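You operate a simulated robot arm through the tools that you are given. There is no shell and no other tool. Be economical: measure what you need, move in short steps, check, and stop when the job is done.

You run a simulated robot arm. Do the job below in one go: nothing can be reset, and whatever is moved stays where it is left.

TASK
Find the fuse tester's blown fuse and put it in the FAULTY tray.
Fine: it reads OPEN; red clip on the red pin, black clip on the black pin, meter on ohm and off again at the end; the good fuses stay in their holders.

Only the result counts: the job must be done as asked and must still hold three seconds after the hand-in. Knocking over, shifting, dropping, spilling or breaking anything else fails it.

THE ROBOT
A 6-joint arm with a two-finger parallel gripper, fixed in place. Base frame: the origin is at the foot of the arm, x ahead of it, y to its left, z up. Readings come in mm, rad, newtons and seconds.
With the tool pointing down near the work surface it reaches from about 360 to 820 mm from the base axis. Its first joint turns from -2.897 to 2.897 rad. Payload 3.91 kg.
Tool frame: the origin (TCP) lies between the finger pads and is the grasp point; the fingertips stand 30 mm ahead of it; z points along the fingers, y is the line along which they close. The gripper opens to 110 mm. The fingers are 20 mm wide and 10 mm thick; the gripper's body (48 by 112 mm) begins 55 mm behind the TCP.
Orientation is that of the tool frame in the base frame, as a unit quaternion [w, x, y, z]. With the fingers straight down and closing along the base's y, the tool's x points along the base's -x, its y along +y and its z along -z.

THE INTERFACE
- The arm moves only by the tool jog_arm. Its argument "steps" is a list of rows, each a list of 7 numbers: the shift along the base's x, y, z in cm, then the turn, a rotation vector about the base's x, y, z in rad, then the opening, from 0 (shut) to 1 (fully open). In form: [[tx, ty, tz, rx, ry, rz, gripper], ...]. A call has 1 to 20 rows; each row is the pose to reach, as a shift and turn from the pose commanded when the call began. Rows are played at 5 a second. More than 50 mm and 0.15 rad between two rows, or a gripper value outside its range, and nothing of the call is played. A pose out of reach is approached as far as the arm can. The call stops where the force on the tool passes 40 N (or 10 N more than at its start, if that is more) or the arm is blocked; 0.2 s more then pass. The fingers move at their own pace (about 45 mm/s each) and stop on an object; they squeeze with about 26 N. The grip force told is the motor's: it shows also when the fingers shut on nothing. Time passes only in rows, and 0.2 s behind the last, so rows that repeat a pose let the fingers close. It gives the time, the measured TCP pose, the force on the tool (base axes), the opening and the grip force at its end, in the units of the frame above (readings bear some noise), with the torque about the TCP (base axes, N m) and any sound that the robot's microphone picked up.
- Cameras (640 x 400 px; columns grow to the right, rows downward): "scene" is fixed at [219.4, 649, 1413.9]; the picture's right is [-0.84, -0.54, 0.00], its down [-0.36, 0.56, -0.74] and it looks along [0.40, -0.62, -0.67] (base axes); focal length 253 px, centre (320, 200). "wrist" rides on the gripper at [77, 7, -114] in the tool frame; the picture's right is [-0.09, 1.00, 0.00], its down [-0.80, -0.07, -0.59] and it looks along [-0.59, -0.05, 0.80] (tool axes); focal length 270 px, centre (320, 200). There is no depth. A picture from a camera that has moved, and an enlarged one, comes with that camera's place and axes in the base frame and with its lens.
- grab_frame(camera): a new picture of that camera. The clock stands still meanwhile.
- move_column(by): slides the trunk up (or, below 0, down) by that many mm; the arm rides with it, the base frame stays. It gives what a move gives, with no picture.
- close_up(camera, box): a new picture of the part [left, top, right, bottom] of that camera's present view, enlarged. The clock stands still meanwhile.
- finish_job(): hands the job in; it is judged then, once.

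Work in short steps. Places have to be worked out from the pictures, the camera data and where the tool is seen: move nearer, look again, correct. Check each grasp and each placing, and mend what went wrong. You have 120 turns and 84 pictures in all, those below and enlarged ones among them. Open the gripper and draw the arm clear of the work before you hand the job in, unless the task says otherwise; then end with one line.

The tools are called after "Emit:" as a command line: name --pt "numbers of a row" for each row, then --argument value for the rest, lists and objects as JSON in quotes. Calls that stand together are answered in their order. jog_arm: Moves the arm, as the interface text tells. Its arguments: {"type":"object","properties":{"steps":{"type":"array"}},"required":["steps"]} The other tools are called the same way: move_column (by) slides the trunk up or down; grab_frame (camera) takes a picture; close_up (camera, box) takes an enlarged picture of a part of a camera's view; finish_job () hands the job in.

At the start:

```text
clock: 0.0
tcp_pos: [455.4, 64.2, 1166.4]
tcp_rot: [0.0, -0.001, 1.0, 0.0]
force: [0.3, 0.4, 0.6]
wrist_torque: [0.01, -0.02, 0.03]
finger_gap: 110.2
grip_force: 0.1
trunk travel left (down, up): [-475.0, 135.0]
```

scene: 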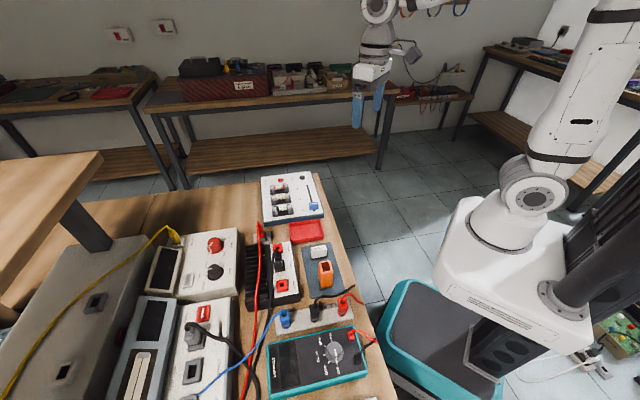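
wrist: 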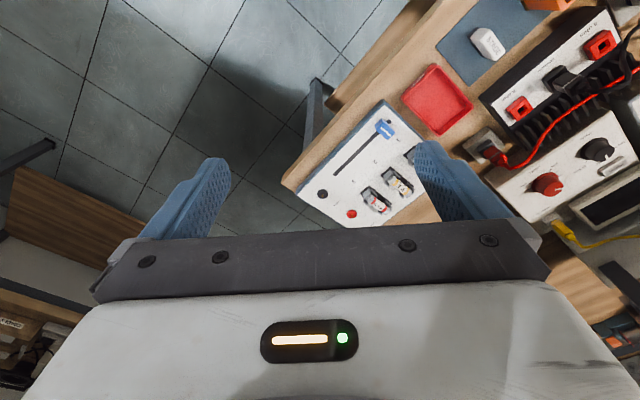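

I see a bench with a fuse tester panel (white, with fuse holders), a red tray, a multimeter and clips. I'll enlarge these areas to understand them.

Emit:
close_up --camera "scene" --box '[240, 160, 360, 235]'

Emit:
close_up --camera "scene" --box '[240, 280, 400, 400]'

Emit:
close_up --camera "wrist" --box '[280, 0, 640, 225]'

Emit:
close_up --camera "scene" --box '[240, 215, 360, 290]'

```text
5.33 times, centred on (300, 198) of scene
camera zoom: at [219.4, 649.0, 1413.9], right [-0.84, -0.54, 0.0], down [-0.36, 0.56, -0.74], along [0.4, -0.62, -0.67], focal length 1348 px, centre (427, 213)
```

zoom: 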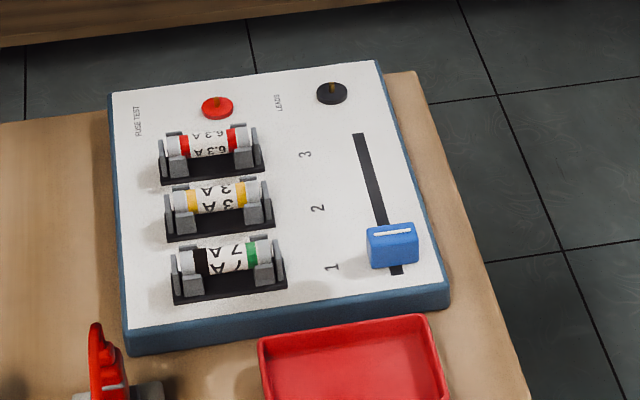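

```text
3.33 times, centred on (320, 340) of scene
camera zoom: at [219.4, 649.0, 1413.9], right [-0.84, -0.54, 0.0], down [-0.36, 0.56, -0.74], along [0.4, -0.62, -0.67], focal length 843 px, centre (320, -267)
```

zoom: 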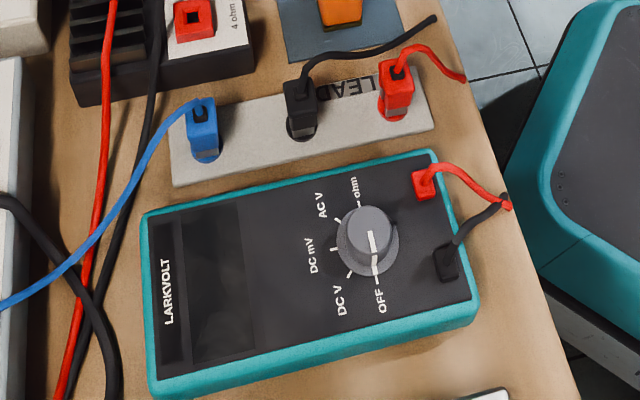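

```text
1.78 times, centred on (460, 112) of wrist
camera zoom: at [378.7, 70.5, 1280.4], right [0.09, 1.0, 0.0], down [0.8, -0.07, 0.59], along [0.59, -0.05, -0.8], focal length 480 px, centre (71, 356)
```

zoom: 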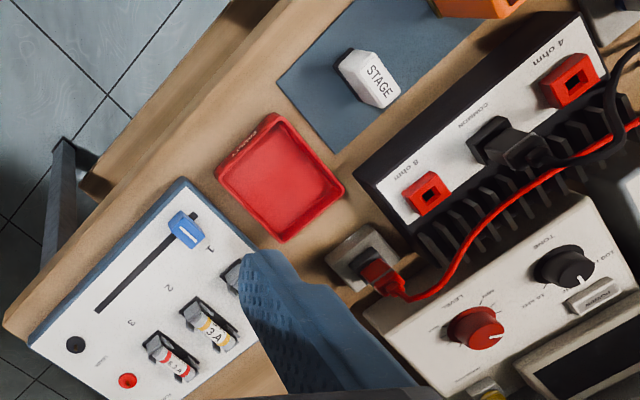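

```text
5.33 times, centred on (300, 252) of scene
camera zoom: at [219.4, 649.0, 1413.9], right [-0.84, -0.54, 0.0], down [-0.36, 0.56, -0.74], along [0.4, -0.62, -0.67], focal length 1348 px, centre (427, -80)
```

zoom: 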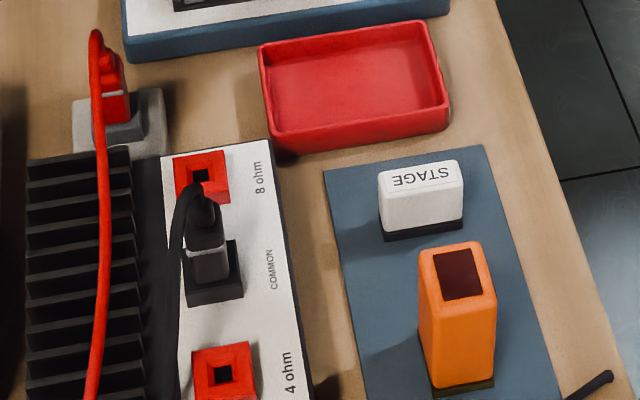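

Triangulating from both cameras puts the tester's black pin near (686, 49, 843), so the bench surfaces are at about z≈840. I'll lower the trunk 200 mm and look again.

Emit:
move_column --by -200

Emit:
grab_frame --camera "wrist"

```text
clock: 2.2
tcp_pos: [455.7, 64.4, 965.7]
tcp_rot: [0.001, -0.001, 1.0, 0.0]
force: [0.0, 0.0, -0.2]
wrist_torque: [-0.01, 0.0, 0.01]
finger_gap: 109.9
grip_force: 0.1
trunk travel left (down, up): [-275.0, 335.0]
```

```text
77 pictures are left
camera wrist: at [378.7, 70.5, 1080.5], right [0.09, 1.0, 0.0], down [0.8, -0.07, 0.59], along [0.59, -0.05, -0.8], focal length 270 px, centre (320, 200)
```

wrist: 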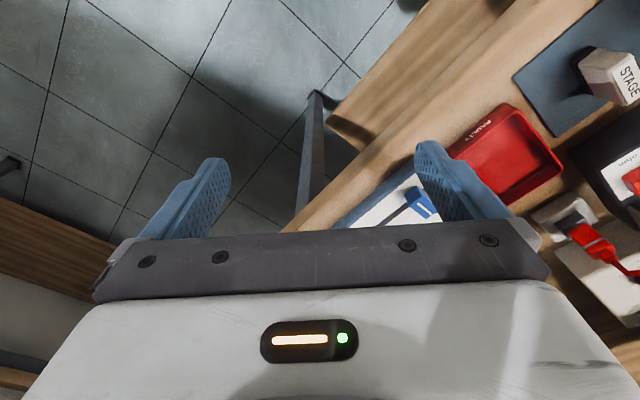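

The wrist camera sits behind the fingers, so it needs to be roughly above the target. I'll move over the tester to look down at it.

Emit:
jog_arm --pt "4 2 2 0 0 0 1" --pt "8 4 4 0 0 0 1" --pt "12 6 6 0 0 0 1" --pt "14 8 8 0 0 0 1"

Emit:
grab_frame --camera "wrist"

```text
clock: 3.2
tcp_pos: [594.8, 142.7, 1045.8]
tcp_rot: [0.0, 0.0, 1.0, -0.001]
force: [-0.3, -0.2, 0.1]
wrist_torque: [-0.03, 0.0, 0.01]
finger_gap: 109.9
grip_force: 0.2
trunk travel left (down, up): [-275.0, 335.0]
```

```text
76 pictures are left
camera wrist: at [518.0, 148.8, 1161.3], right [0.09, 1.0, 0.0], down [0.8, -0.07, 0.59], along [0.59, -0.05, -0.8], focal length 270 px, centre (320, 200)
```

wrist: 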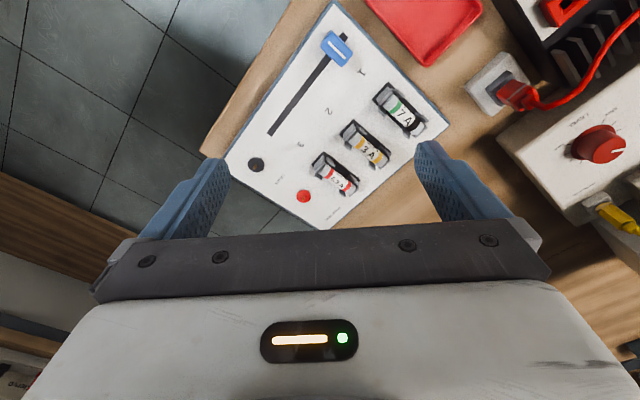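

Good view of the tester. I'll enlarge it for measuring.

Emit:
close_up --camera "wrist" --box '[210, 0, 530, 235]'

```text
1.70 times, centred on (370, 118) of wrist
camera zoom: at [518.0, 148.8, 1161.3], right [0.09, 1.0, 0.0], down [0.8, -0.07, 0.59], along [0.59, -0.05, -0.8], focal length 460 px, centre (235, 340)
```

zoom: 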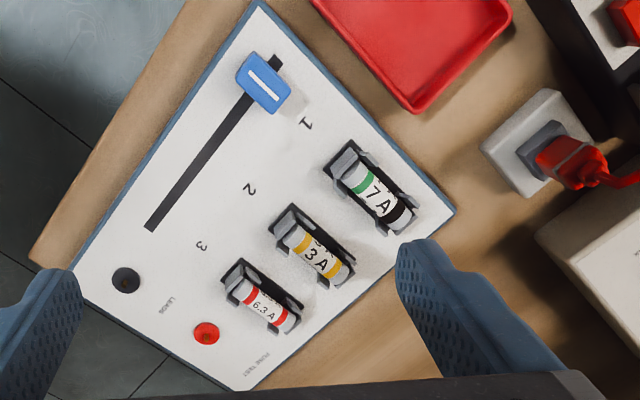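

Panel axes are at 45°: fuses near (628,234), (668,195) and (709,156), red pin (743,105), black pin (687,48), slider (558,162) at position 1 with 56 mm pitch. Now I'll go over the LEADS block and meter with the tool turned 45°.

Emit:
jog_arm --pt "-2.8 3.7 0 0 0 0.0982 1" --pt "-5.6 7.4 0 0 0 0.196 1" --pt "-8.4 11.1 0 0 0 0.295 1" --pt "-11.2 14.8 0 0 0 0.393 1" --pt "-14 18.5 0 0 0 0.491 1" --pt "-16.8 22.2 0 0 0 0.589 1" --pt "-19.6 25.9 0 0 0 0.687 1" --pt "-22.5 29.7 0 0 0 0.785 1"

Emit:
grab_frame --camera "wrist"

```text
clock: 5.0
tcp_pos: [368.6, 440.9, 1046.7]
tcp_rot: [0.0, -0.383, 0.924, 0.0]
force: [0.8, -0.4, 0.8]
wrist_torque: [0.01, -0.02, -0.01]
finger_gap: 110.1
grip_force: 0.0
trunk travel left (down, up): [-275.0, 335.0]
```

```text
74 pictures are left
camera wrist: at [310.2, 390.6, 1161.9], right [-0.64, 0.77, 0.0], down [0.62, 0.52, 0.59], along [0.46, 0.38, -0.8], focal length 270 px, centre (320, 200)
```

wrist: 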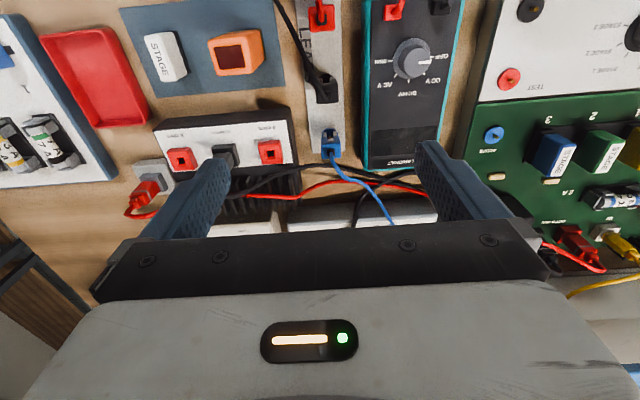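

LEADS block, meter and another panel are in view. I'll enlarge the leads and meter.

Emit:
close_up --camera "wrist" --box '[270, 0, 480, 175]'

Emit:
close_up --camera "wrist" --box '[0, 0, 300, 230]'

```text
2.29 times, centred on (375, 88) of wrist
camera zoom: at [310.2, 390.6, 1161.9], right [-0.64, 0.77, 0.0], down [0.62, 0.52, 0.59], along [0.46, 0.38, -0.8], focal length 618 px, centre (194, 457)
```

zoom: 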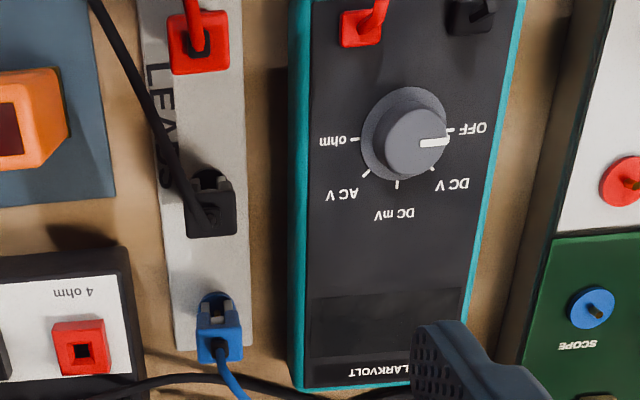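

```text
1.74 times, centred on (150, 115) of wrist
camera zoom: at [310.2, 390.6, 1161.9], right [-0.64, 0.77, 0.0], down [0.62, 0.52, 0.59], along [0.46, 0.38, -0.8], focal length 470 px, centre (616, 348)
```

zoom: 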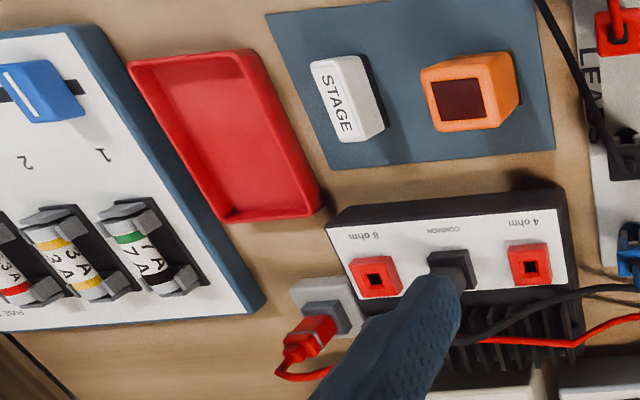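

I'll take tighter looks at the clips from the scene camera and from the wrist.

Emit:
close_up --camera "scene" --box '[280, 285, 380, 347]'

Emit:
jog_arm --pt "-2 -1 -4 0 0 0 1" --pt "-3 -2 -8 0 0 0 1"

Emit:
close_up --camera "wrist" --box '[240, 0, 480, 150]'

```text
6.40 times, centred on (330, 316) of scene
camera zoom: at [219.4, 649.0, 1413.9], right [-0.84, -0.54, 0.0], down [-0.36, 0.56, -0.74], along [0.4, -0.62, -0.67], focal length 1618 px, centre (256, -542)
```

zoom: 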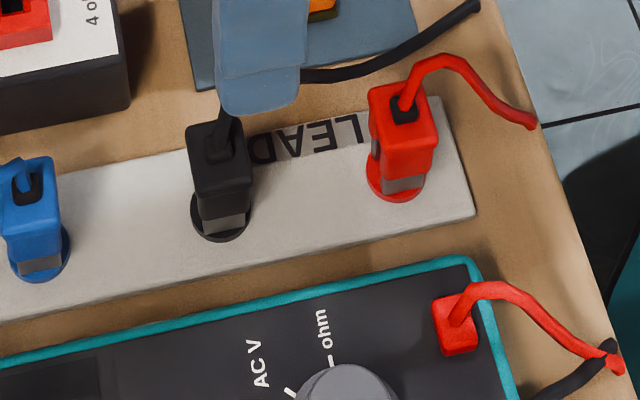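

```text
clock: 5.6
tcp_pos: [340.7, 421.5, 966.6]
tcp_rot: [0.0, -0.383, 0.924, 0.0]
force: [-0.6, 0.6, 0.3]
wrist_torque: [0.0, 0.01, 0.0]
finger_gap: 110.0
grip_force: 0.0
trunk travel left (down, up): [-275.0, 335.0]
```

```text
2.67 times, centred on (360, 75) of wrist
camera zoom: at [281.6, 371.5, 1081.1], right [-0.64, 0.77, 0.0], down [0.62, 0.52, 0.59], along [0.46, 0.38, -0.8], focal length 721 px, centre (213, 533)
```

zoom: 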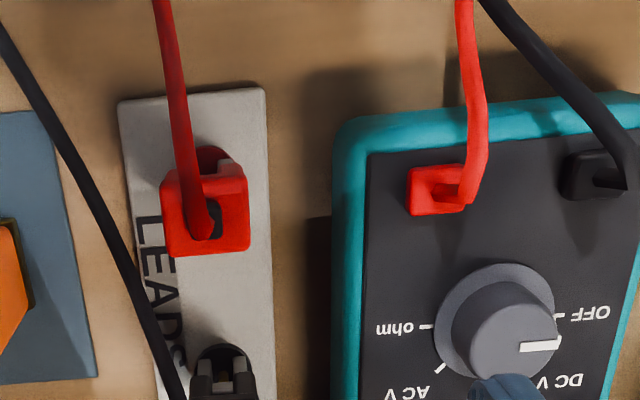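

Clips stand upright over pins: the red clip's top is at about (320, 401, 873), with a body about 20 mm wide. I'll move above it with a narrowed gripper and check alignment.

Emit:
jog_arm --pt "-1 -1 -1 0 0 0 0.5" --pt "-2.07 -2.05 -3 0 0 0 0.42" --pt "-2.07 -2.05 -5 0 0 0 0.42" --pt "-2.07 -2.05 -5 0 0 0 0.42" --pt "-2.07 -2.05 -5 0 0 0 0.42"

Emit:
grab_frame --camera "wrist"

Emit:
close_up --camera "scene" --box '[280, 255, 400, 347]'

```text
clock: 6.8
tcp_pos: [320.3, 400.5, 916.1]
tcp_rot: [0.0, -0.382, 0.924, -0.001]
force: [-1.5, 0.3, -0.2]
wrist_torque: [0.0, -0.03, 0.0]
finger_gap: 46.0
grip_force: 0.0
trunk travel left (down, up): [-275.0, 335.0]
```

```text
69 pictures are left
camera wrist: at [261.3, 350.0, 1030.0], right [-0.64, 0.77, 0.0], down [0.62, 0.52, 0.59], along [0.46, 0.38, -0.8], focal length 270 px, centre (320, 200)
```

wrist: 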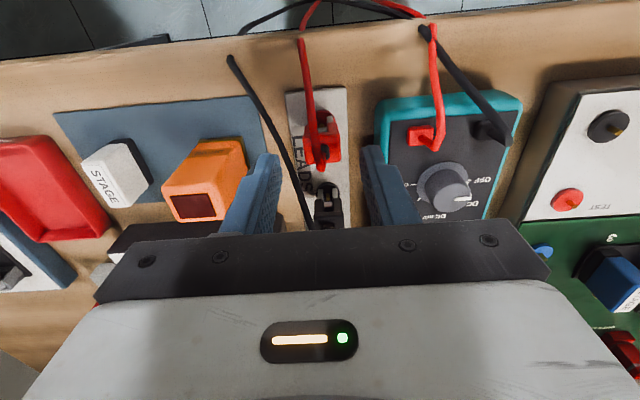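

```text
4.35 times, centred on (340, 301) of scene
camera zoom: at [219.4, 649.0, 1413.9], right [-0.84, -0.54, 0.0], down [-0.36, 0.56, -0.74], along [0.4, -0.62, -0.67], focal length 1099 px, centre (233, -239)
```

zoom: 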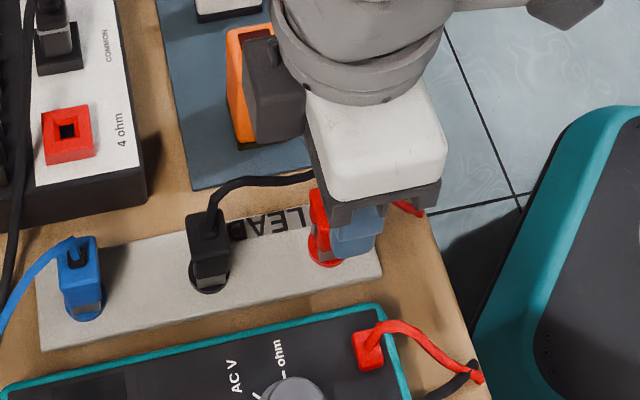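

Emit:
close_up --camera "wrist" --box '[270, 90, 390, 165]'

```text
5.33 times, centred on (330, 128) of wrist
camera zoom: at [261.3, 350.0, 1030.0], right [-0.64, 0.77, 0.0], down [0.62, 0.52, 0.59], along [0.46, 0.38, -0.8], focal length 1442 px, centre (267, 587)
```

zoom: 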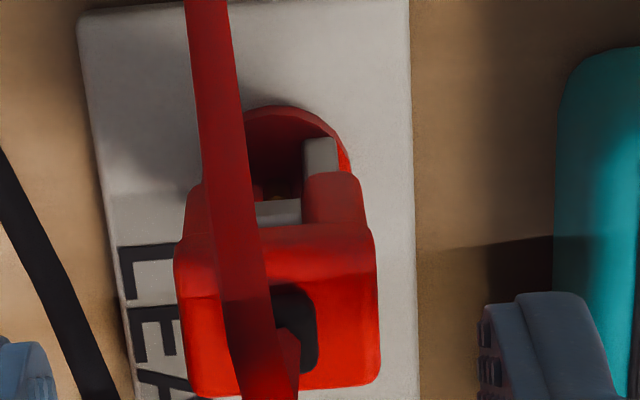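

The clip's centre sits about 1.8 mm to the right of the finger mid-plane. I'll correct by that, lower to z≈868 and grip.

Emit:
jog_arm --pt "-0.13 0.13 -1.5 0 0 0 0.42" --pt "-0.13 0.13 -3 0 0 0 0.42" --pt "-0.13 0.13 -4.0 0 0 0 0.42" --pt "-0.13 0.13 -4.8 0 0 0 0.42" --pt "-0.13 0.13 -4.8 0 0 0 0.1" --pt "-0.13 0.13 -4.8 0 0 0 0.1" --pt "-0.13 0.13 -4.8 0 0 0 0.1" --pt "-0.13 0.13 -4.8 0 0 0 0.1"

```text
clock: 8.6
tcp_pos: [318.6, 402.5, 870.0]
tcp_rot: [0.0, -0.383, 0.924, 0.0]
force: [5.3, -6.7, -1.3]
wrist_torque: [-0.25, -0.2, -0.04]
finger_gap: 23.4
grip_force: 26.3
trunk travel left (down, up): [-275.0, 335.0]
```

Gripped at 23.4 mm wide with a small side force. Now I'll lift straight up and check.

Emit:
jog_arm --pt "0.07 -0.07 0 0 0 0 0.1" --pt "0.07 -0.07 0.5 0 0 0 0.1" --pt "0.07 -0.07 1.5 0 0 0 0.1" --pt "0.07 -0.07 3 0 0 0 0.1" --pt "0.07 -0.07 6 0 0 0 0.1" --pt "0.07 -0.07 9 0 0 0 0.1"

Emit:
grab_frame --camera "wrist"

Emit:
close_up --camera "scene" --box '[240, 240, 400, 360]'

```text
clock: 10.0
tcp_pos: [320.3, 401.7, 959.5]
tcp_rot: [0.0, -0.382, 0.924, 0.0]
force: [-0.3, -0.7, -0.5]
wrist_torque: [0.03, -0.01, -0.03]
finger_gap: 23.3
grip_force: 26.1
trunk travel left (down, up): [-275.0, 335.0]
```

```text
66 pictures are left
camera wrist: at [260.0, 350.9, 1074.3], right [-0.64, 0.77, 0.0], down [0.62, 0.52, 0.59], along [0.46, 0.38, -0.8], focal length 270 px, centre (320, 200)
```

wrist: 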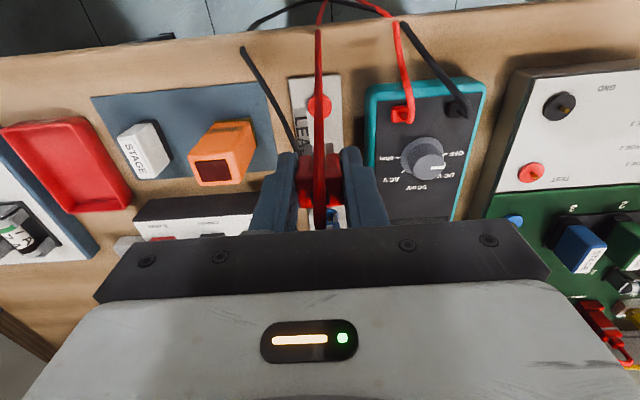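

```text
3.33 times, centred on (320, 300) of scene
camera zoom: at [219.4, 649.0, 1413.9], right [-0.84, -0.54, 0.0], down [-0.36, 0.56, -0.74], along [0.4, -0.62, -0.67], focal length 843 px, centre (320, -133)
```

zoom: 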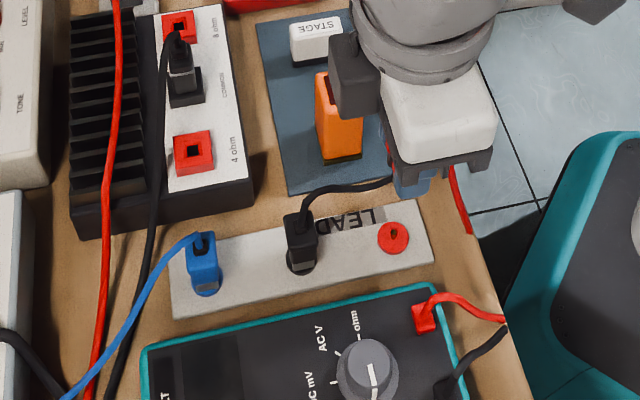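

The red clip is held and clear of its pin, and the bare LEADS pin is visible. I'll enlarge it as a reference for where a pin should appear at this height.

Emit:
close_up --camera "wrist" --box '[260, 60, 380, 135]'

```text
5.33 times, centred on (320, 98) of wrist
camera zoom: at [260.0, 350.9, 1074.3], right [-0.64, 0.77, 0.0], down [0.62, 0.52, 0.59], along [0.46, 0.38, -0.8], focal length 1442 px, centre (320, 747)
```

zoom: 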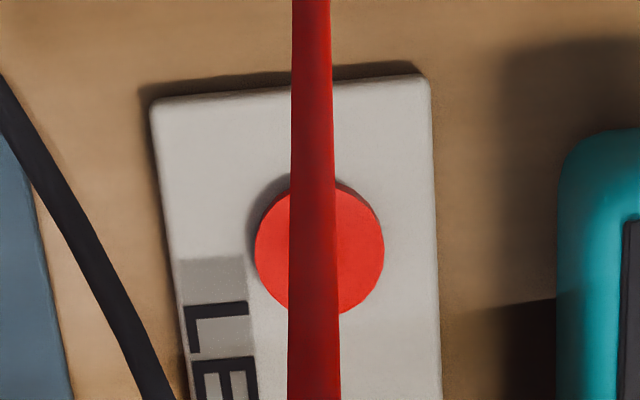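

Reference: with TCP 89.5 mm above seat, the disc centre appears at wrist pixel (320,107). I'll carry the clip to above the tester's red pin at the equivalent height.

Emit:
jog_arm --pt "0 0 1.7 0 0 0 0.1" --pt "3.6 -2.5 3 0 0 0 0.1" --pt "7.2 -5 3 0 0 0 0.1" --pt "10.8 -7.5 3 0 0 0 0.1" --pt "14.4 -10 3 0 0 0 0.1" --pt "18 -12.5 3 0 0 0 0.1" --pt "21.6 -15 3 0 0 0 0.1" --pt "25.2 -17.5 3 0 0 0 0.1" --pt "28.8 -20 3 0 0 0 0.1" --pt "32.4 -22.5 3 0 0 0 0.1" --pt "36 -25 3 0 0 0 0.1" --pt "39.2 -27.5 2 0 0 0 0.1" --pt "42.2 -29.6 1.7 0 0 0 0.1" --pt "42.2 -29.6 1.7 0 0 0 0.1"

Emit:
grab_frame --camera "wrist"

Emit:
grab_frame --camera "scene"

```text
clock: 13.0
tcp_pos: [743.7, 108.3, 973.8]
tcp_rot: [0.001, -0.383, 0.924, 0.0]
force: [0.1, 0.4, -0.3]
wrist_torque: [-0.01, -0.02, -0.04]
finger_gap: 23.5
grip_force: 25.9
trunk travel left (down, up): [-275.0, 335.0]
```

```text
63 pictures are left
camera wrist: at [683.8, 57.0, 1088.6], right [-0.64, 0.77, 0.0], down [0.62, 0.52, 0.59], along [0.45, 0.38, -0.8], focal length 270 px, centre (320, 200)
```

wrist: 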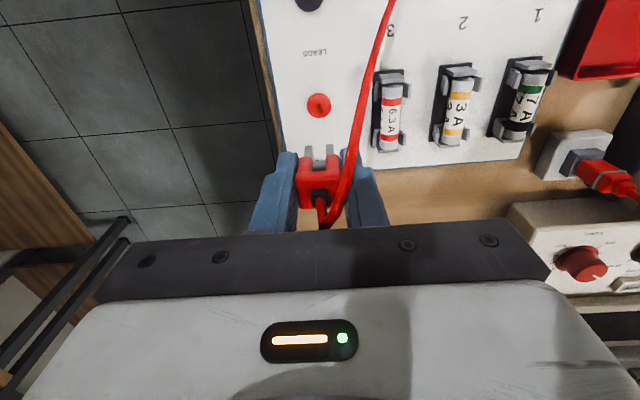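

```text
62 pictures are left
```

scene: 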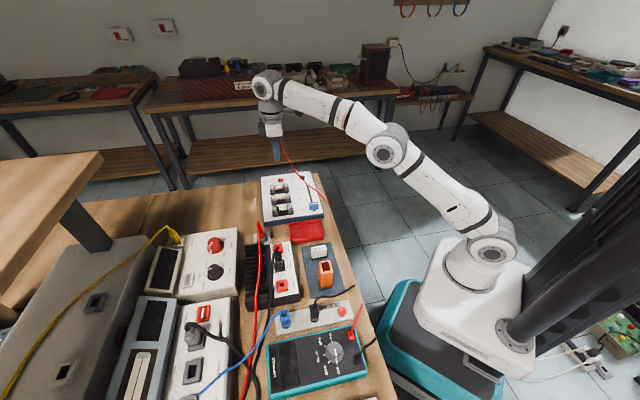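

The disc appears very near the reference pixel. I'll enlarge to measure precisely.

Emit:
close_up --camera "wrist" --box '[260, 60, 380, 135]'

```text
5.33 times, centred on (320, 98) of wrist
camera zoom: at [683.8, 57.0, 1088.6], right [-0.64, 0.77, 0.0], down [0.62, 0.52, 0.59], along [0.45, 0.38, -0.8], focal length 1442 px, centre (320, 747)
```

zoom: 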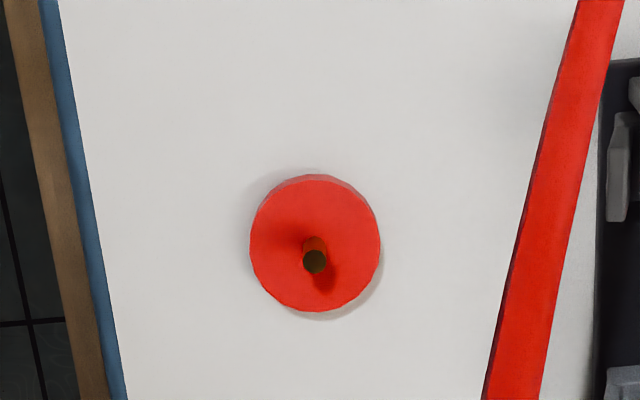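

Disc size matches, so the height is as expected; the offset is about 1 mm. I'll apply that correction and descend most of the way, then look.

Emit:
jog_arm --pt "-0.02 -0.13 -2 0 0 0 0.1" --pt "-0.02 -0.13 -4.5 0 0 0 0.1" --pt "-0.02 -0.13 -6.2 0 0 0 0.1" --pt "-0.02 -0.13 -6.2 0 0 0 0.1"

Emit:
close_up --camera "wrist" --box '[260, 90, 380, 165]'

```text
clock: 14.0
tcp_pos: [739.2, 105.8, 911.4]
tcp_rot: [0.0, -0.383, 0.924, 0.0]
force: [-0.1, 0.0, -0.1]
wrist_torque: [-0.01, -0.01, 0.0]
finger_gap: 23.1
grip_force: 25.9
trunk travel left (down, up): [-275.0, 335.0]
```

```text
5.33 times, centred on (320, 128) of wrist
camera zoom: at [680.4, 55.3, 1026.0], right [-0.64, 0.77, 0.0], down [0.62, 0.52, 0.59], along [0.46, 0.38, -0.8], focal length 1442 px, centre (320, 587)
```

zoom: 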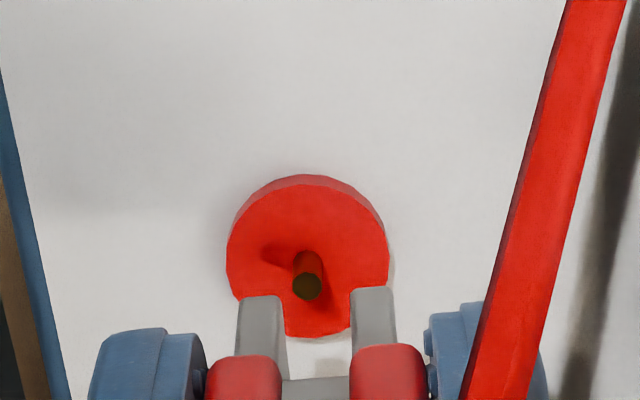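

The arm settled about 3 mm short in x compared with the previous picture. The pin is about (+3.1, +0.5) mm from where it should be, so I'll correct and re-measure.

Emit:
jog_arm --pt "0.31 0.03 0 0 0 0 0.1" --pt "0.31 0.03 0 0 0 0 0.1" --pt "0.31 0.03 0 0 0 0 0.1"

Emit:
close_up --camera "wrist" --box '[260, 90, 380, 165]'

```text
clock: 14.8
tcp_pos: [743.3, 106.7, 911.5]
tcp_rot: [0.0, -0.382, 0.924, 0.0]
force: [-0.5, 0.1, -1.1]
wrist_torque: [0.01, 0.0, -0.03]
finger_gap: 23.3
grip_force: 25.6
trunk travel left (down, up): [-275.0, 335.0]
```

```text
5.33 times, centred on (320, 128) of wrist
camera zoom: at [684.1, 55.0, 1026.0], right [-0.64, 0.77, 0.0], down [0.62, 0.52, 0.59], along [0.46, 0.38, -0.8], focal length 1442 px, centre (320, 587)
```

zoom: 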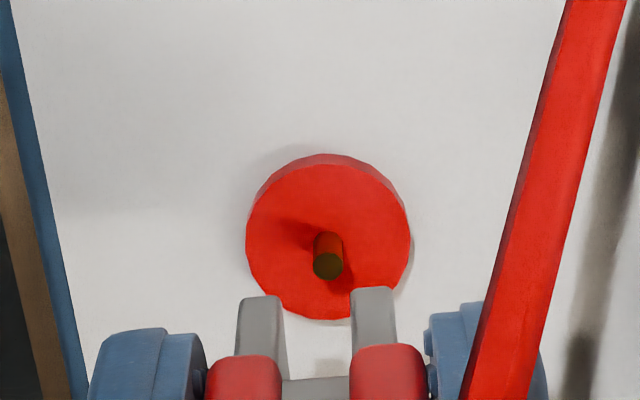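

Row alignment is now right; columns are about 1.2 mm off to the left. I'll shift and descend gently onto the pin.

Emit:
jog_arm --pt "-0.07 0.09 0 0 0 0 0.1" --pt "-0.07 0.09 -0.6 0 0 0 0.1" --pt "-0.07 0.09 -1.2 0 0 0 0.1" --pt "-0.07 0.09 -1.2 0 0 0 0.1"

Emit:
close_up --camera "wrist" --box '[260, 90, 380, 165]'

```text
clock: 15.8
tcp_pos: [742.3, 107.4, 900.3]
tcp_rot: [0.0, -0.384, 0.924, 0.001]
force: [-0.3, 0.2, 0.4]
wrist_torque: [0.01, 0.02, 0.02]
finger_gap: 23.5
grip_force: 26.0
trunk travel left (down, up): [-275.0, 335.0]
```

```text
5.33 times, centred on (320, 128) of wrist
camera zoom: at [683.0, 56.0, 1014.8], right [-0.64, 0.77, 0.0], down [0.62, 0.52, 0.59], along [0.46, 0.38, -0.8], focal length 1442 px, centre (320, 587)
```

zoom: 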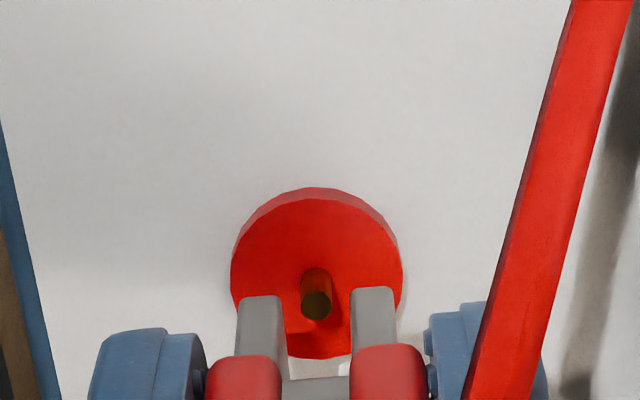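

The pin is centred between the jaws. I'll descend the remaining ~16 mm.

Emit:
jog_arm --pt "0 0 -0.4 0 0 0 0.1" --pt "0 0 -0.8 0 0 0 0.1" --pt "0 0 -1.1 0 0 0 0.1" --pt "0 0 -1.3 0 0 0 0.1" --pt "0 0 -1.5 0 0 0 0.1" --pt "0 0 -1.5 0 0 0 0.1"

Emit:
close_up --camera "wrist" --box '[260, 90, 380, 165]'

```text
clock: 17.2
tcp_pos: [742.6, 107.9, 885.3]
tcp_rot: [0.0, -0.383, 0.924, 0.0]
force: [0.2, -0.4, 0.0]
wrist_torque: [0.02, 0.01, -0.01]
finger_gap: 23.2
grip_force: 25.4
trunk travel left (down, up): [-275.0, 335.0]
```

```text
5.33 times, centred on (320, 128) of wrist
camera zoom: at [684.6, 56.7, 1000.0], right [-0.64, 0.77, 0.0], down [0.62, 0.52, 0.59], along [0.46, 0.38, -0.8], focal length 1442 px, centre (320, 587)
```

zoom: 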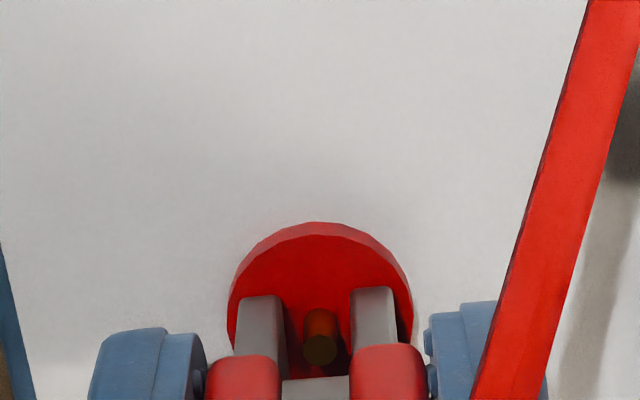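

No contact yet and the pin is between the jaws; I'll go down a bit more until I feel contact.

Emit:
jog_arm --pt "0 0 -0.1 0 0 0 0.1" --pt "0 0 -0.2 0 0 0 0.1" --pt "0 0 -0.2 0 0 0 0.1"

Emit:
close_up --camera "scene" --box '[250, 150, 350, 212]'

```text
clock: 18.0
tcp_pos: [744.0, 107.5, 884.4]
tcp_rot: [0.001, -0.382, 0.924, 0.0]
force: [3.5, 3.3, 7.1]
wrist_torque: [0.16, -0.13, 0.03]
finger_gap: 23.4
grip_force: 25.7
trunk travel left (down, up): [-275.0, 335.0]
```

```text
6.40 times, centred on (300, 181) of scene
camera zoom: at [219.4, 649.0, 1413.9], right [-0.84, -0.54, 0.0], down [-0.36, 0.56, -0.74], along [0.4, -0.62, -0.67], focal length 1618 px, centre (448, 322)
```

zoom: 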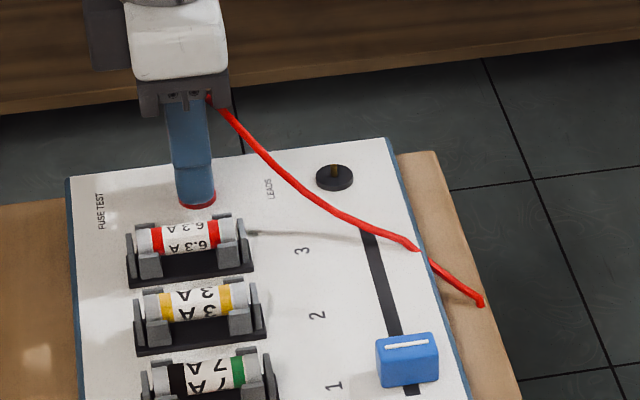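

Contact at z=884.4, exactly the expected seat height. I'll release and rise straight up.

Emit:
jog_arm --pt "0 0 0.05 0 0 0 0.35" --pt "0 0 0.05 0 0 0 0.4" --pt "0 0 0.05 0 0 0 0.4" --pt "0 0 2 0 0 0 0.4" --pt "0 0 5 0 0 0 0.4" --pt "0 0 8 0 0 0 0.4"

Emit:
close_up --camera "wrist" --box '[220, 0, 420, 165]'

Emit:
close_up --camera "scene" --box '[250, 150, 350, 212]'

```text
clock: 19.4
tcp_pos: [743.0, 105.9, 964.1]
tcp_rot: [0.0, -0.382, 0.924, 0.0]
force: [-0.5, -0.3, -0.2]
wrist_torque: [0.01, -0.03, -0.01]
finger_gap: 44.1
grip_force: 0.1
trunk travel left (down, up): [-275.0, 335.0]
```

```text
2.42 times, centred on (320, 82) of wrist
camera zoom: at [684.0, 56.2, 1078.2], right [-0.64, 0.77, 0.0], down [0.62, 0.52, 0.59], along [0.46, 0.38, -0.8], focal length 655 px, centre (320, 485)
```

zoom: 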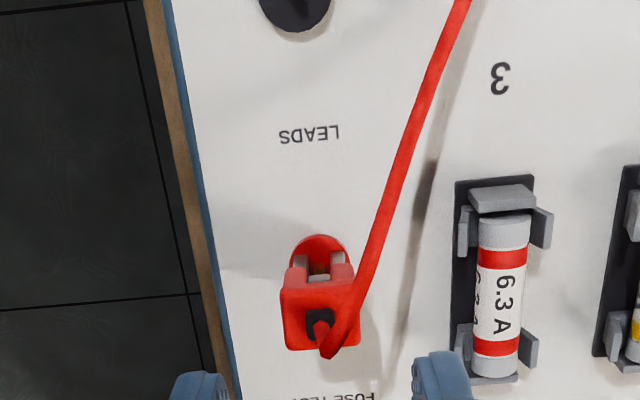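

```text
6.40 times, centred on (300, 181) of scene
camera zoom: at [219.4, 649.0, 1413.9], right [-0.84, -0.54, 0.0], down [-0.36, 0.56, -0.74], along [0.4, -0.62, -0.67], focal length 1618 px, centre (448, 322)
```

zoom: 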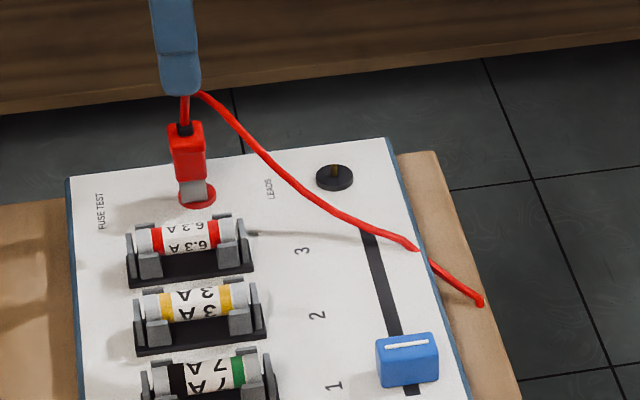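

Red clip is on the red pin. Next is the black clip, which I estimate at (365, 447); I'll go above it and check.

Emit:
jog_arm --pt "-3.2 2.8 2 0 0 0 0.42" --pt "-6.3 5.7 2 0 0 0 0.42" --pt "-9.5 8.5 2 0 0 0 0.42" --pt "-12.6 11.4 2 0 0 0 0.42" --pt "-15.8 14.2 2 0 0 0 0.42" --pt "-18.9 17 2 0 0 0 0.42" --pt "-22 19.9 2 0 0 0 0.42" --pt "-25.2 22.7 2 0 0 0 0.42" --pt "-28.4 25.6 2 0 0 0 0.42" --pt "-31.5 28.4 1 0 0 0 0.42" --pt "-34.7 31.3 0 0 0 0 0.42" --pt "-37.8 34.1 -2 0 0 0 0.42" --pt "-37.8 34.1 -4.8 0 0 0 0.42" --pt "-37.8 34.1 -4.8 0 0 0 0.42"

Emit:
close_up --camera "wrist" --box '[270, 90, 390, 165]'

```text
clock: 22.4
tcp_pos: [365.3, 447.6, 916.1]
tcp_rot: [0.0, -0.382, 0.924, -0.001]
force: [-0.1, 0.3, -0.8]
wrist_torque: [0.04, -0.03, -0.03]
finger_gap: 46.1
grip_force: 0.1
trunk travel left (down, up): [-275.0, 335.0]
```

```text
5.33 times, centred on (330, 128) of wrist
camera zoom: at [305.7, 397.2, 1030.7], right [-0.64, 0.77, 0.0], down [0.62, 0.52, 0.59], along [0.46, 0.38, -0.8], focal length 1442 px, centre (267, 587)
```

zoom: 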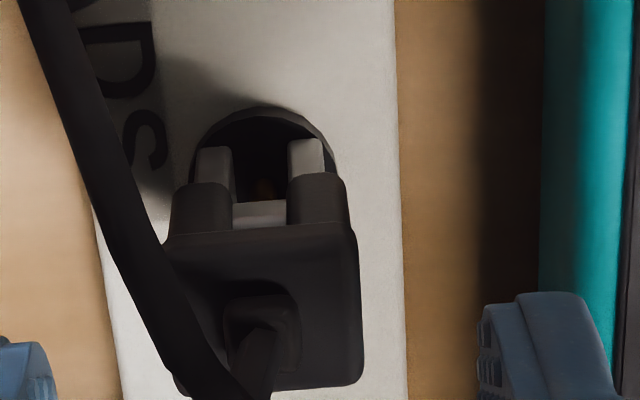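

Well centred. I'll lower to z≈870 and grip.

Emit:
jog_arm --pt "0 0 -1.5 0 0 0 0.42" --pt "0 0 -3 0 0 0 0.42" --pt "0 0 -4.0 0 0 0 0.42" --pt "0 0 -4.6 0 0 0 0.42" --pt "0 0 -4.6 0 0 0 0.1" --pt "0 0 -4.6 0 0 0 0.1" --pt "0 0 -4.6 0 0 0 0.1" --pt "0 0 -4.6 0 0 0 0.1"

```text
clock: 24.2
tcp_pos: [366.5, 448.1, 869.1]
tcp_rot: [0.0, -0.382, 0.924, 0.0]
force: [-1.4, 1.7, -0.9]
wrist_torque: [0.02, 0.08, -0.01]
finger_gap: 23.4
grip_force: 26.4
trunk travel left (down, up): [-275.0, 335.0]
```

Gripped cleanly. I'll lift and verify, getting the reference pixel of its pin.

Emit:
jog_arm --pt "0 0 0.5 0 0 0 0.1" --pt "0 0 1.5 0 0 0 0.1" --pt "0 0 3 0 0 0 0.1" --pt "0 0 6 0 0 0 0.1" --pt "0 0 9 0 0 0 0.1" --pt "0 0 9 0 0 0 0.1"

Emit:
close_up --camera "wrist" --box '[260, 60, 380, 135]'

```text
clock: 25.6
tcp_pos: [365.1, 447.1, 956.6]
tcp_rot: [0.0, -0.382, 0.924, 0.0]
force: [-0.5, -0.8, -0.8]
wrist_torque: [-0.01, 0.04, -0.02]
finger_gap: 23.1
grip_force: 26.3
trunk travel left (down, up): [-275.0, 335.0]
```

```text
5.33 times, centred on (320, 98) of wrist
camera zoom: at [306.4, 396.5, 1071.6], right [-0.64, 0.77, 0.0], down [0.62, 0.52, 0.59], along [0.46, 0.38, -0.8], focal length 1442 px, centre (320, 747)
```

zoom: 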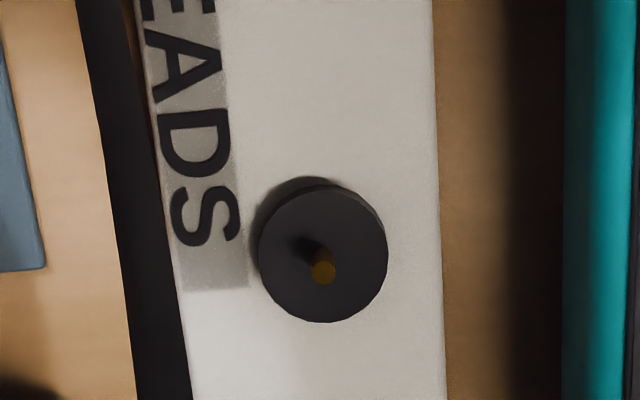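

Reference for black: disc centre at (323,254) in this enlargement. Carrying it over to the tester's black pin, expected at (687, 50).

Emit:
jog_arm --pt "0 0 3 0 0 0 0.1" --pt "2.7 -3.3 4 0 0 0 0.1" --pt "5.4 -6.6 4 0 0 0 0.1" --pt "8 -9.9 4 0 0 0 0.1" --pt "10.7 -13.2 4 0 0 0 0.1" --pt "13.4 -16.6 4 0 0 0 0.1" --pt "16.1 -19.9 4 0 0 0 0.1" --pt "18.8 -23.2 4 0 0 0 0.1" --pt "21.4 -26.5 4 0 0 0 0.1" --pt "24.1 -29.8 4 0 0 0 0.1" --pt "26.8 -33.1 3 0 0 0 0.1" --pt "29.5 -36.4 2 0 0 0 0.1" --pt "32.1 -39.7 1.45 0 0 0 0.1" --pt "32.1 -39.7 1.45 0 0 0 0.1" --pt "32.1 -39.7 1.45 0 0 0 0.1" --pt "32.1 -39.7 1.45 0 0 0 0.1"

Emit:
close_up --camera "wrist" --box '[260, 60, 380, 135]'

```text
clock: 29.0
tcp_pos: [689.9, 48.5, 973.7]
tcp_rot: [0.0, -0.383, 0.924, -0.001]
force: [-0.6, 0.1, -0.4]
wrist_torque: [0.04, -0.01, -0.01]
finger_gap: 23.3
grip_force: 25.6
trunk travel left (down, up): [-275.0, 335.0]
```

```text
5.33 times, centred on (320, 98) of wrist
camera zoom: at [630.4, -1.5, 1088.3], right [-0.64, 0.77, 0.0], down [0.62, 0.52, 0.59], along [0.46, 0.38, -0.8], focal length 1442 px, centre (320, 747)
```

zoom: 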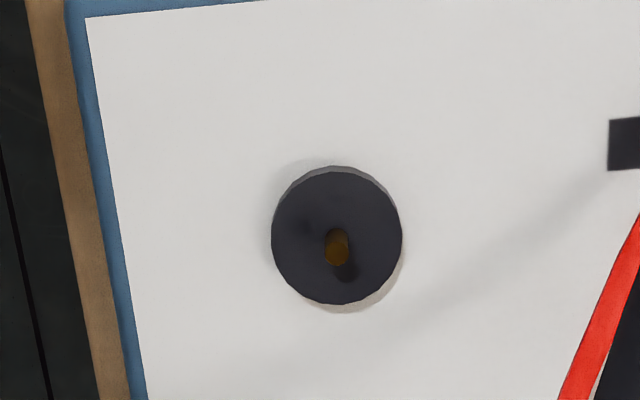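

The disc is offset; I need about (-3.4, 0) mm. I'll correct and descend partway, then recheck.

Emit:
jog_arm --pt "-0.34 0 -2 0 0 0 0.1" --pt "-0.34 0 -4.5 0 0 0 0.1" --pt "-0.34 0 -6.2 0 0 0 0.1" --pt "-0.34 0 -6.2 0 0 0 0.1" --pt "-0.34 0 -6.2 0 0 0 0.1"

Emit:
close_up --camera "wrist" --box '[260, 90, 380, 165]'

```text
clock: 30.2
tcp_pos: [682.1, 50.3, 913.3]
tcp_rot: [0.0, -0.383, 0.924, 0.001]
force: [0.0, 0.4, -0.2]
wrist_torque: [0.01, 0.0, 0.03]
finger_gap: 23.5
grip_force: 26.3
trunk travel left (down, up): [-275.0, 335.0]
```

```text
5.33 times, centred on (320, 128) of wrist
camera zoom: at [622.4, -0.3, 1027.6], right [-0.64, 0.77, 0.0], down [0.62, 0.52, 0.59], along [0.46, 0.38, -0.8], focal length 1442 px, centre (320, 587)
```

zoom: 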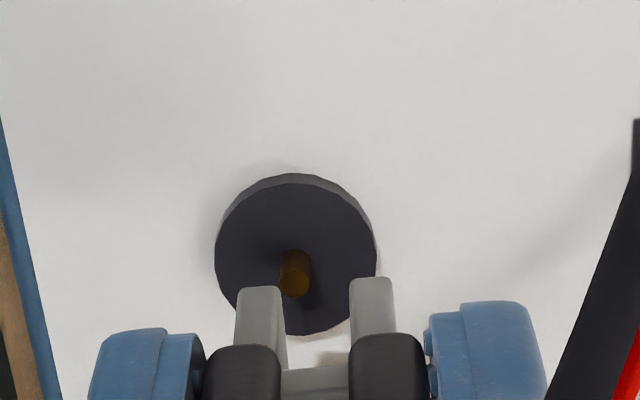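

The arm overshot in x. The needed correction is about (+5, +0.7) mm; earlier corrections overshot slightly, so I command a bit less.

Emit:
jog_arm --pt "0.43 0.05 0 0 0 0 0.1" --pt "0.43 0.05 0 0 0 0 0.1" --pt "0.43 0.05 0 0 0 0 0.1" --pt "0.43 0.05 0 0 0 0 0.1"

Emit:
close_up --camera "wrist" --box '[260, 90, 380, 165]'

```text
clock: 31.2
tcp_pos: [687.2, 50.6, 913.5]
tcp_rot: [0.0, -0.383, 0.924, 0.0]
force: [0.1, -0.6, -0.1]
wrist_torque: [-0.02, 0.01, 0.01]
finger_gap: 23.5
grip_force: 26.6
trunk travel left (down, up): [-275.0, 335.0]
```

```text
5.33 times, centred on (320, 128) of wrist
camera zoom: at [626.5, 0.3, 1027.9], right [-0.64, 0.77, 0.0], down [0.62, 0.52, 0.59], along [0.46, 0.38, -0.8], focal length 1442 px, centre (320, 587)
```

zoom: 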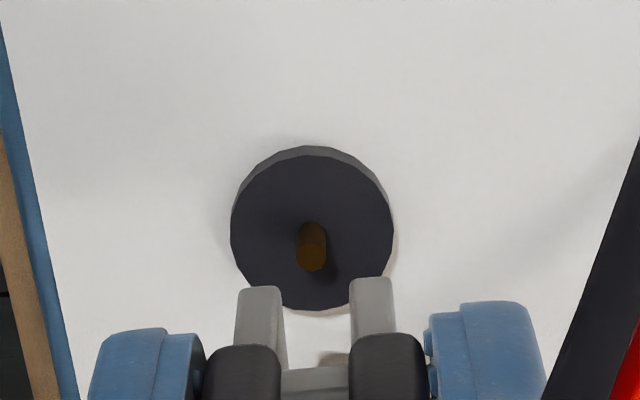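

Nearly aligned; a small nudge and a descent to ~z 899, then recheck.

Emit:
jog_arm --pt "0.07 -0.05 0 0 0 0 0.1" --pt "0.07 -0.05 -0.7 0 0 0 0.1" --pt "0.07 -0.05 -1.4 0 0 0 0.1" --pt "0.07 -0.05 -1.4 0 0 0 0.1"

Emit:
close_up --camera "wrist" --box '[260, 90, 380, 165]'

```text
clock: 32.2
tcp_pos: [687.6, 48.7, 898.1]
tcp_rot: [0.0, -0.382, 0.924, 0.0]
force: [0.4, 1.0, 0.0]
wrist_torque: [-0.03, -0.01, 0.01]
finger_gap: 23.0
grip_force: 25.2
trunk travel left (down, up): [-275.0, 335.0]
```

```text
5.33 times, centred on (320, 128) of wrist
camera zoom: at [628.2, -1.6, 1012.8], right [-0.64, 0.77, 0.0], down [0.62, 0.52, 0.59], along [0.46, 0.38, -0.8], focal length 1442 px, centre (320, 587)
```

zoom: 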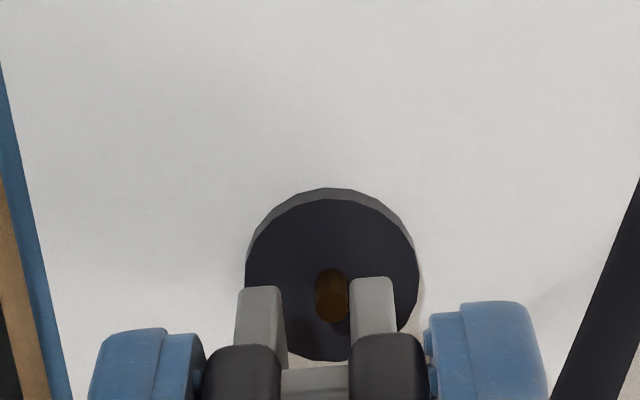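

The pin is ~1.6 mm right of centre; I'll shift and then go down.

Emit:
jog_arm --pt "-0.08 0.11 0 0 0 0 0.1" --pt "-0.08 0.11 0 0 0 0 0.1" --pt "-0.08 0.11 0 0 0 0 0.1"

Emit:
close_up --camera "wrist" --box '[260, 90, 380, 165]'

```text
clock: 33.0
tcp_pos: [688.0, 51.4, 897.9]
tcp_rot: [0.0, -0.382, 0.924, 0.0]
force: [-0.2, -0.6, 0.4]
wrist_torque: [-0.01, 0.01, -0.01]
finger_gap: 23.2
grip_force: 26.0
trunk travel left (down, up): [-275.0, 335.0]
```

```text
5.33 times, centred on (320, 128) of wrist
camera zoom: at [627.8, 0.0, 1013.6], right [-0.64, 0.77, 0.0], down [0.62, 0.52, 0.59], along [0.46, 0.38, -0.8], focal length 1442 px, centre (320, 587)
```

zoom: 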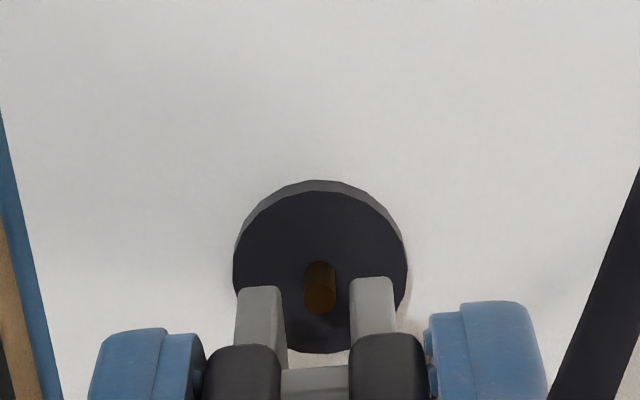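

Centred (pin at 320, jaws at 318) and the row matches. I'll descend to seat height, watching force.

Emit:
jog_arm --pt "0 0 -0.4 0 0 0 0.1" --pt "0 0 -0.8 0 0 0 0.1" --pt "0 0 -1.1 0 0 0 0.1" --pt "0 0 -1.3 0 0 0 0.1" --pt "0 0 -1.4 0 0 0 0.1" --pt "0 0 -1.5 0 0 0 0.1"

Emit:
close_up --camera "wrist" --box '[260, 90, 380, 165]'

```text
clock: 34.4
tcp_pos: [688.1, 50.3, 884.4]
tcp_rot: [0.001, -0.382, 0.924, 0.0]
force: [0.8, 2.7, 8.2]
wrist_torque: [0.11, -0.04, 0.02]
finger_gap: 23.5
grip_force: 25.8
trunk travel left (down, up): [-275.0, 335.0]
```

```text
5.33 times, centred on (320, 128) of wrist
camera zoom: at [628.2, 0.5, 999.1], right [-0.64, 0.77, 0.0], down [0.61, 0.52, 0.6], along [0.46, 0.38, -0.8], focal length 1442 px, centre (320, 587)
```

zoom: 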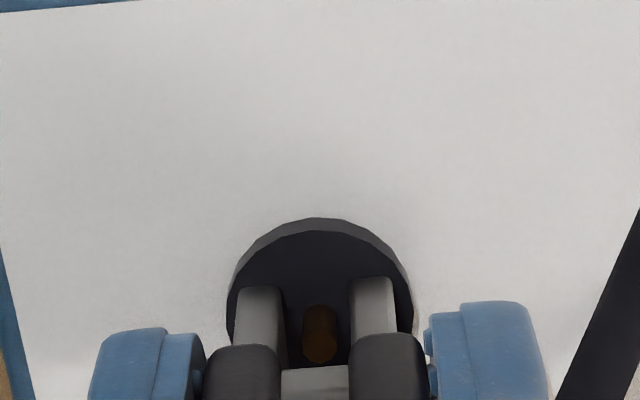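

Contact at the seat height. I'll release and rise.

Emit:
jog_arm --pt "0 0 0.05 0 0 0 0.35" --pt "0 0 0.05 0 0 0 0.4" --pt "0 0 0.05 0 0 0 0.4" --pt "0 0 2 0 0 0 0.4" --pt "0 0 5 0 0 0 0.4" --pt "0 0 9 0 0 0 0.4"

Emit:
close_up --camera "scene" --box '[250, 150, 350, 212]'

Emit:
close_up --camera "scene" --box '[255, 310, 385, 400]'

```text
clock: 35.8
tcp_pos: [684.4, 49.6, 971.0]
tcp_rot: [-0.002, -0.383, 0.924, -0.001]
force: [0.5, 0.2, -0.6]
wrist_torque: [-0.02, -0.01, -0.01]
finger_gap: 43.9
grip_force: 0.1
trunk travel left (down, up): [-275.0, 335.0]
```

```text
6.40 times, centred on (300, 181) of scene
camera zoom: at [219.4, 649.0, 1413.9], right [-0.84, -0.54, 0.0], down [-0.36, 0.56, -0.74], along [0.4, -0.62, -0.67], focal length 1618 px, centre (448, 322)
```

zoom: 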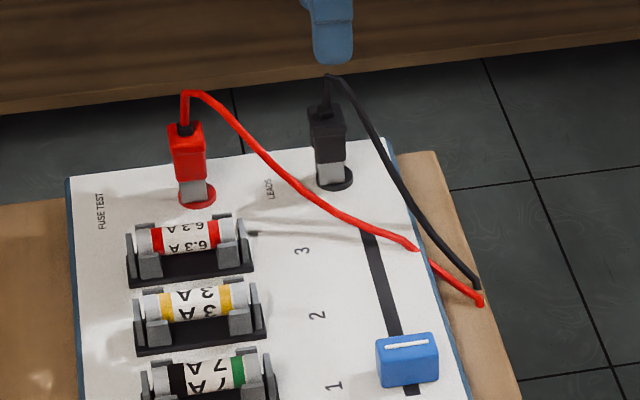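

```text
4.44 times, centred on (320, 355) of scene
camera zoom: at [219.4, 649.0, 1413.9], right [-0.84, -0.54, 0.0], down [-0.36, 0.56, -0.74], along [0.4, -0.62, -0.67], focal length 1124 px, centre (320, -489)
```

zoom: 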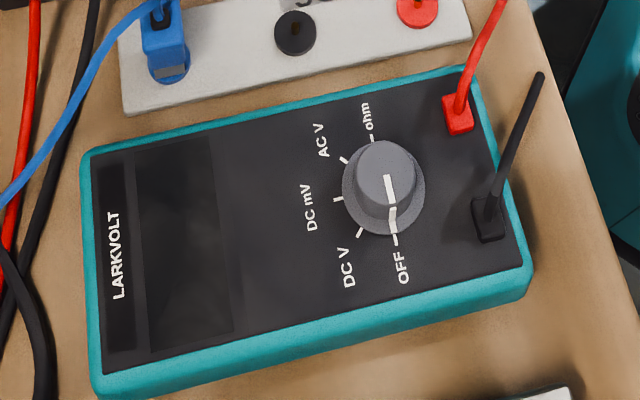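

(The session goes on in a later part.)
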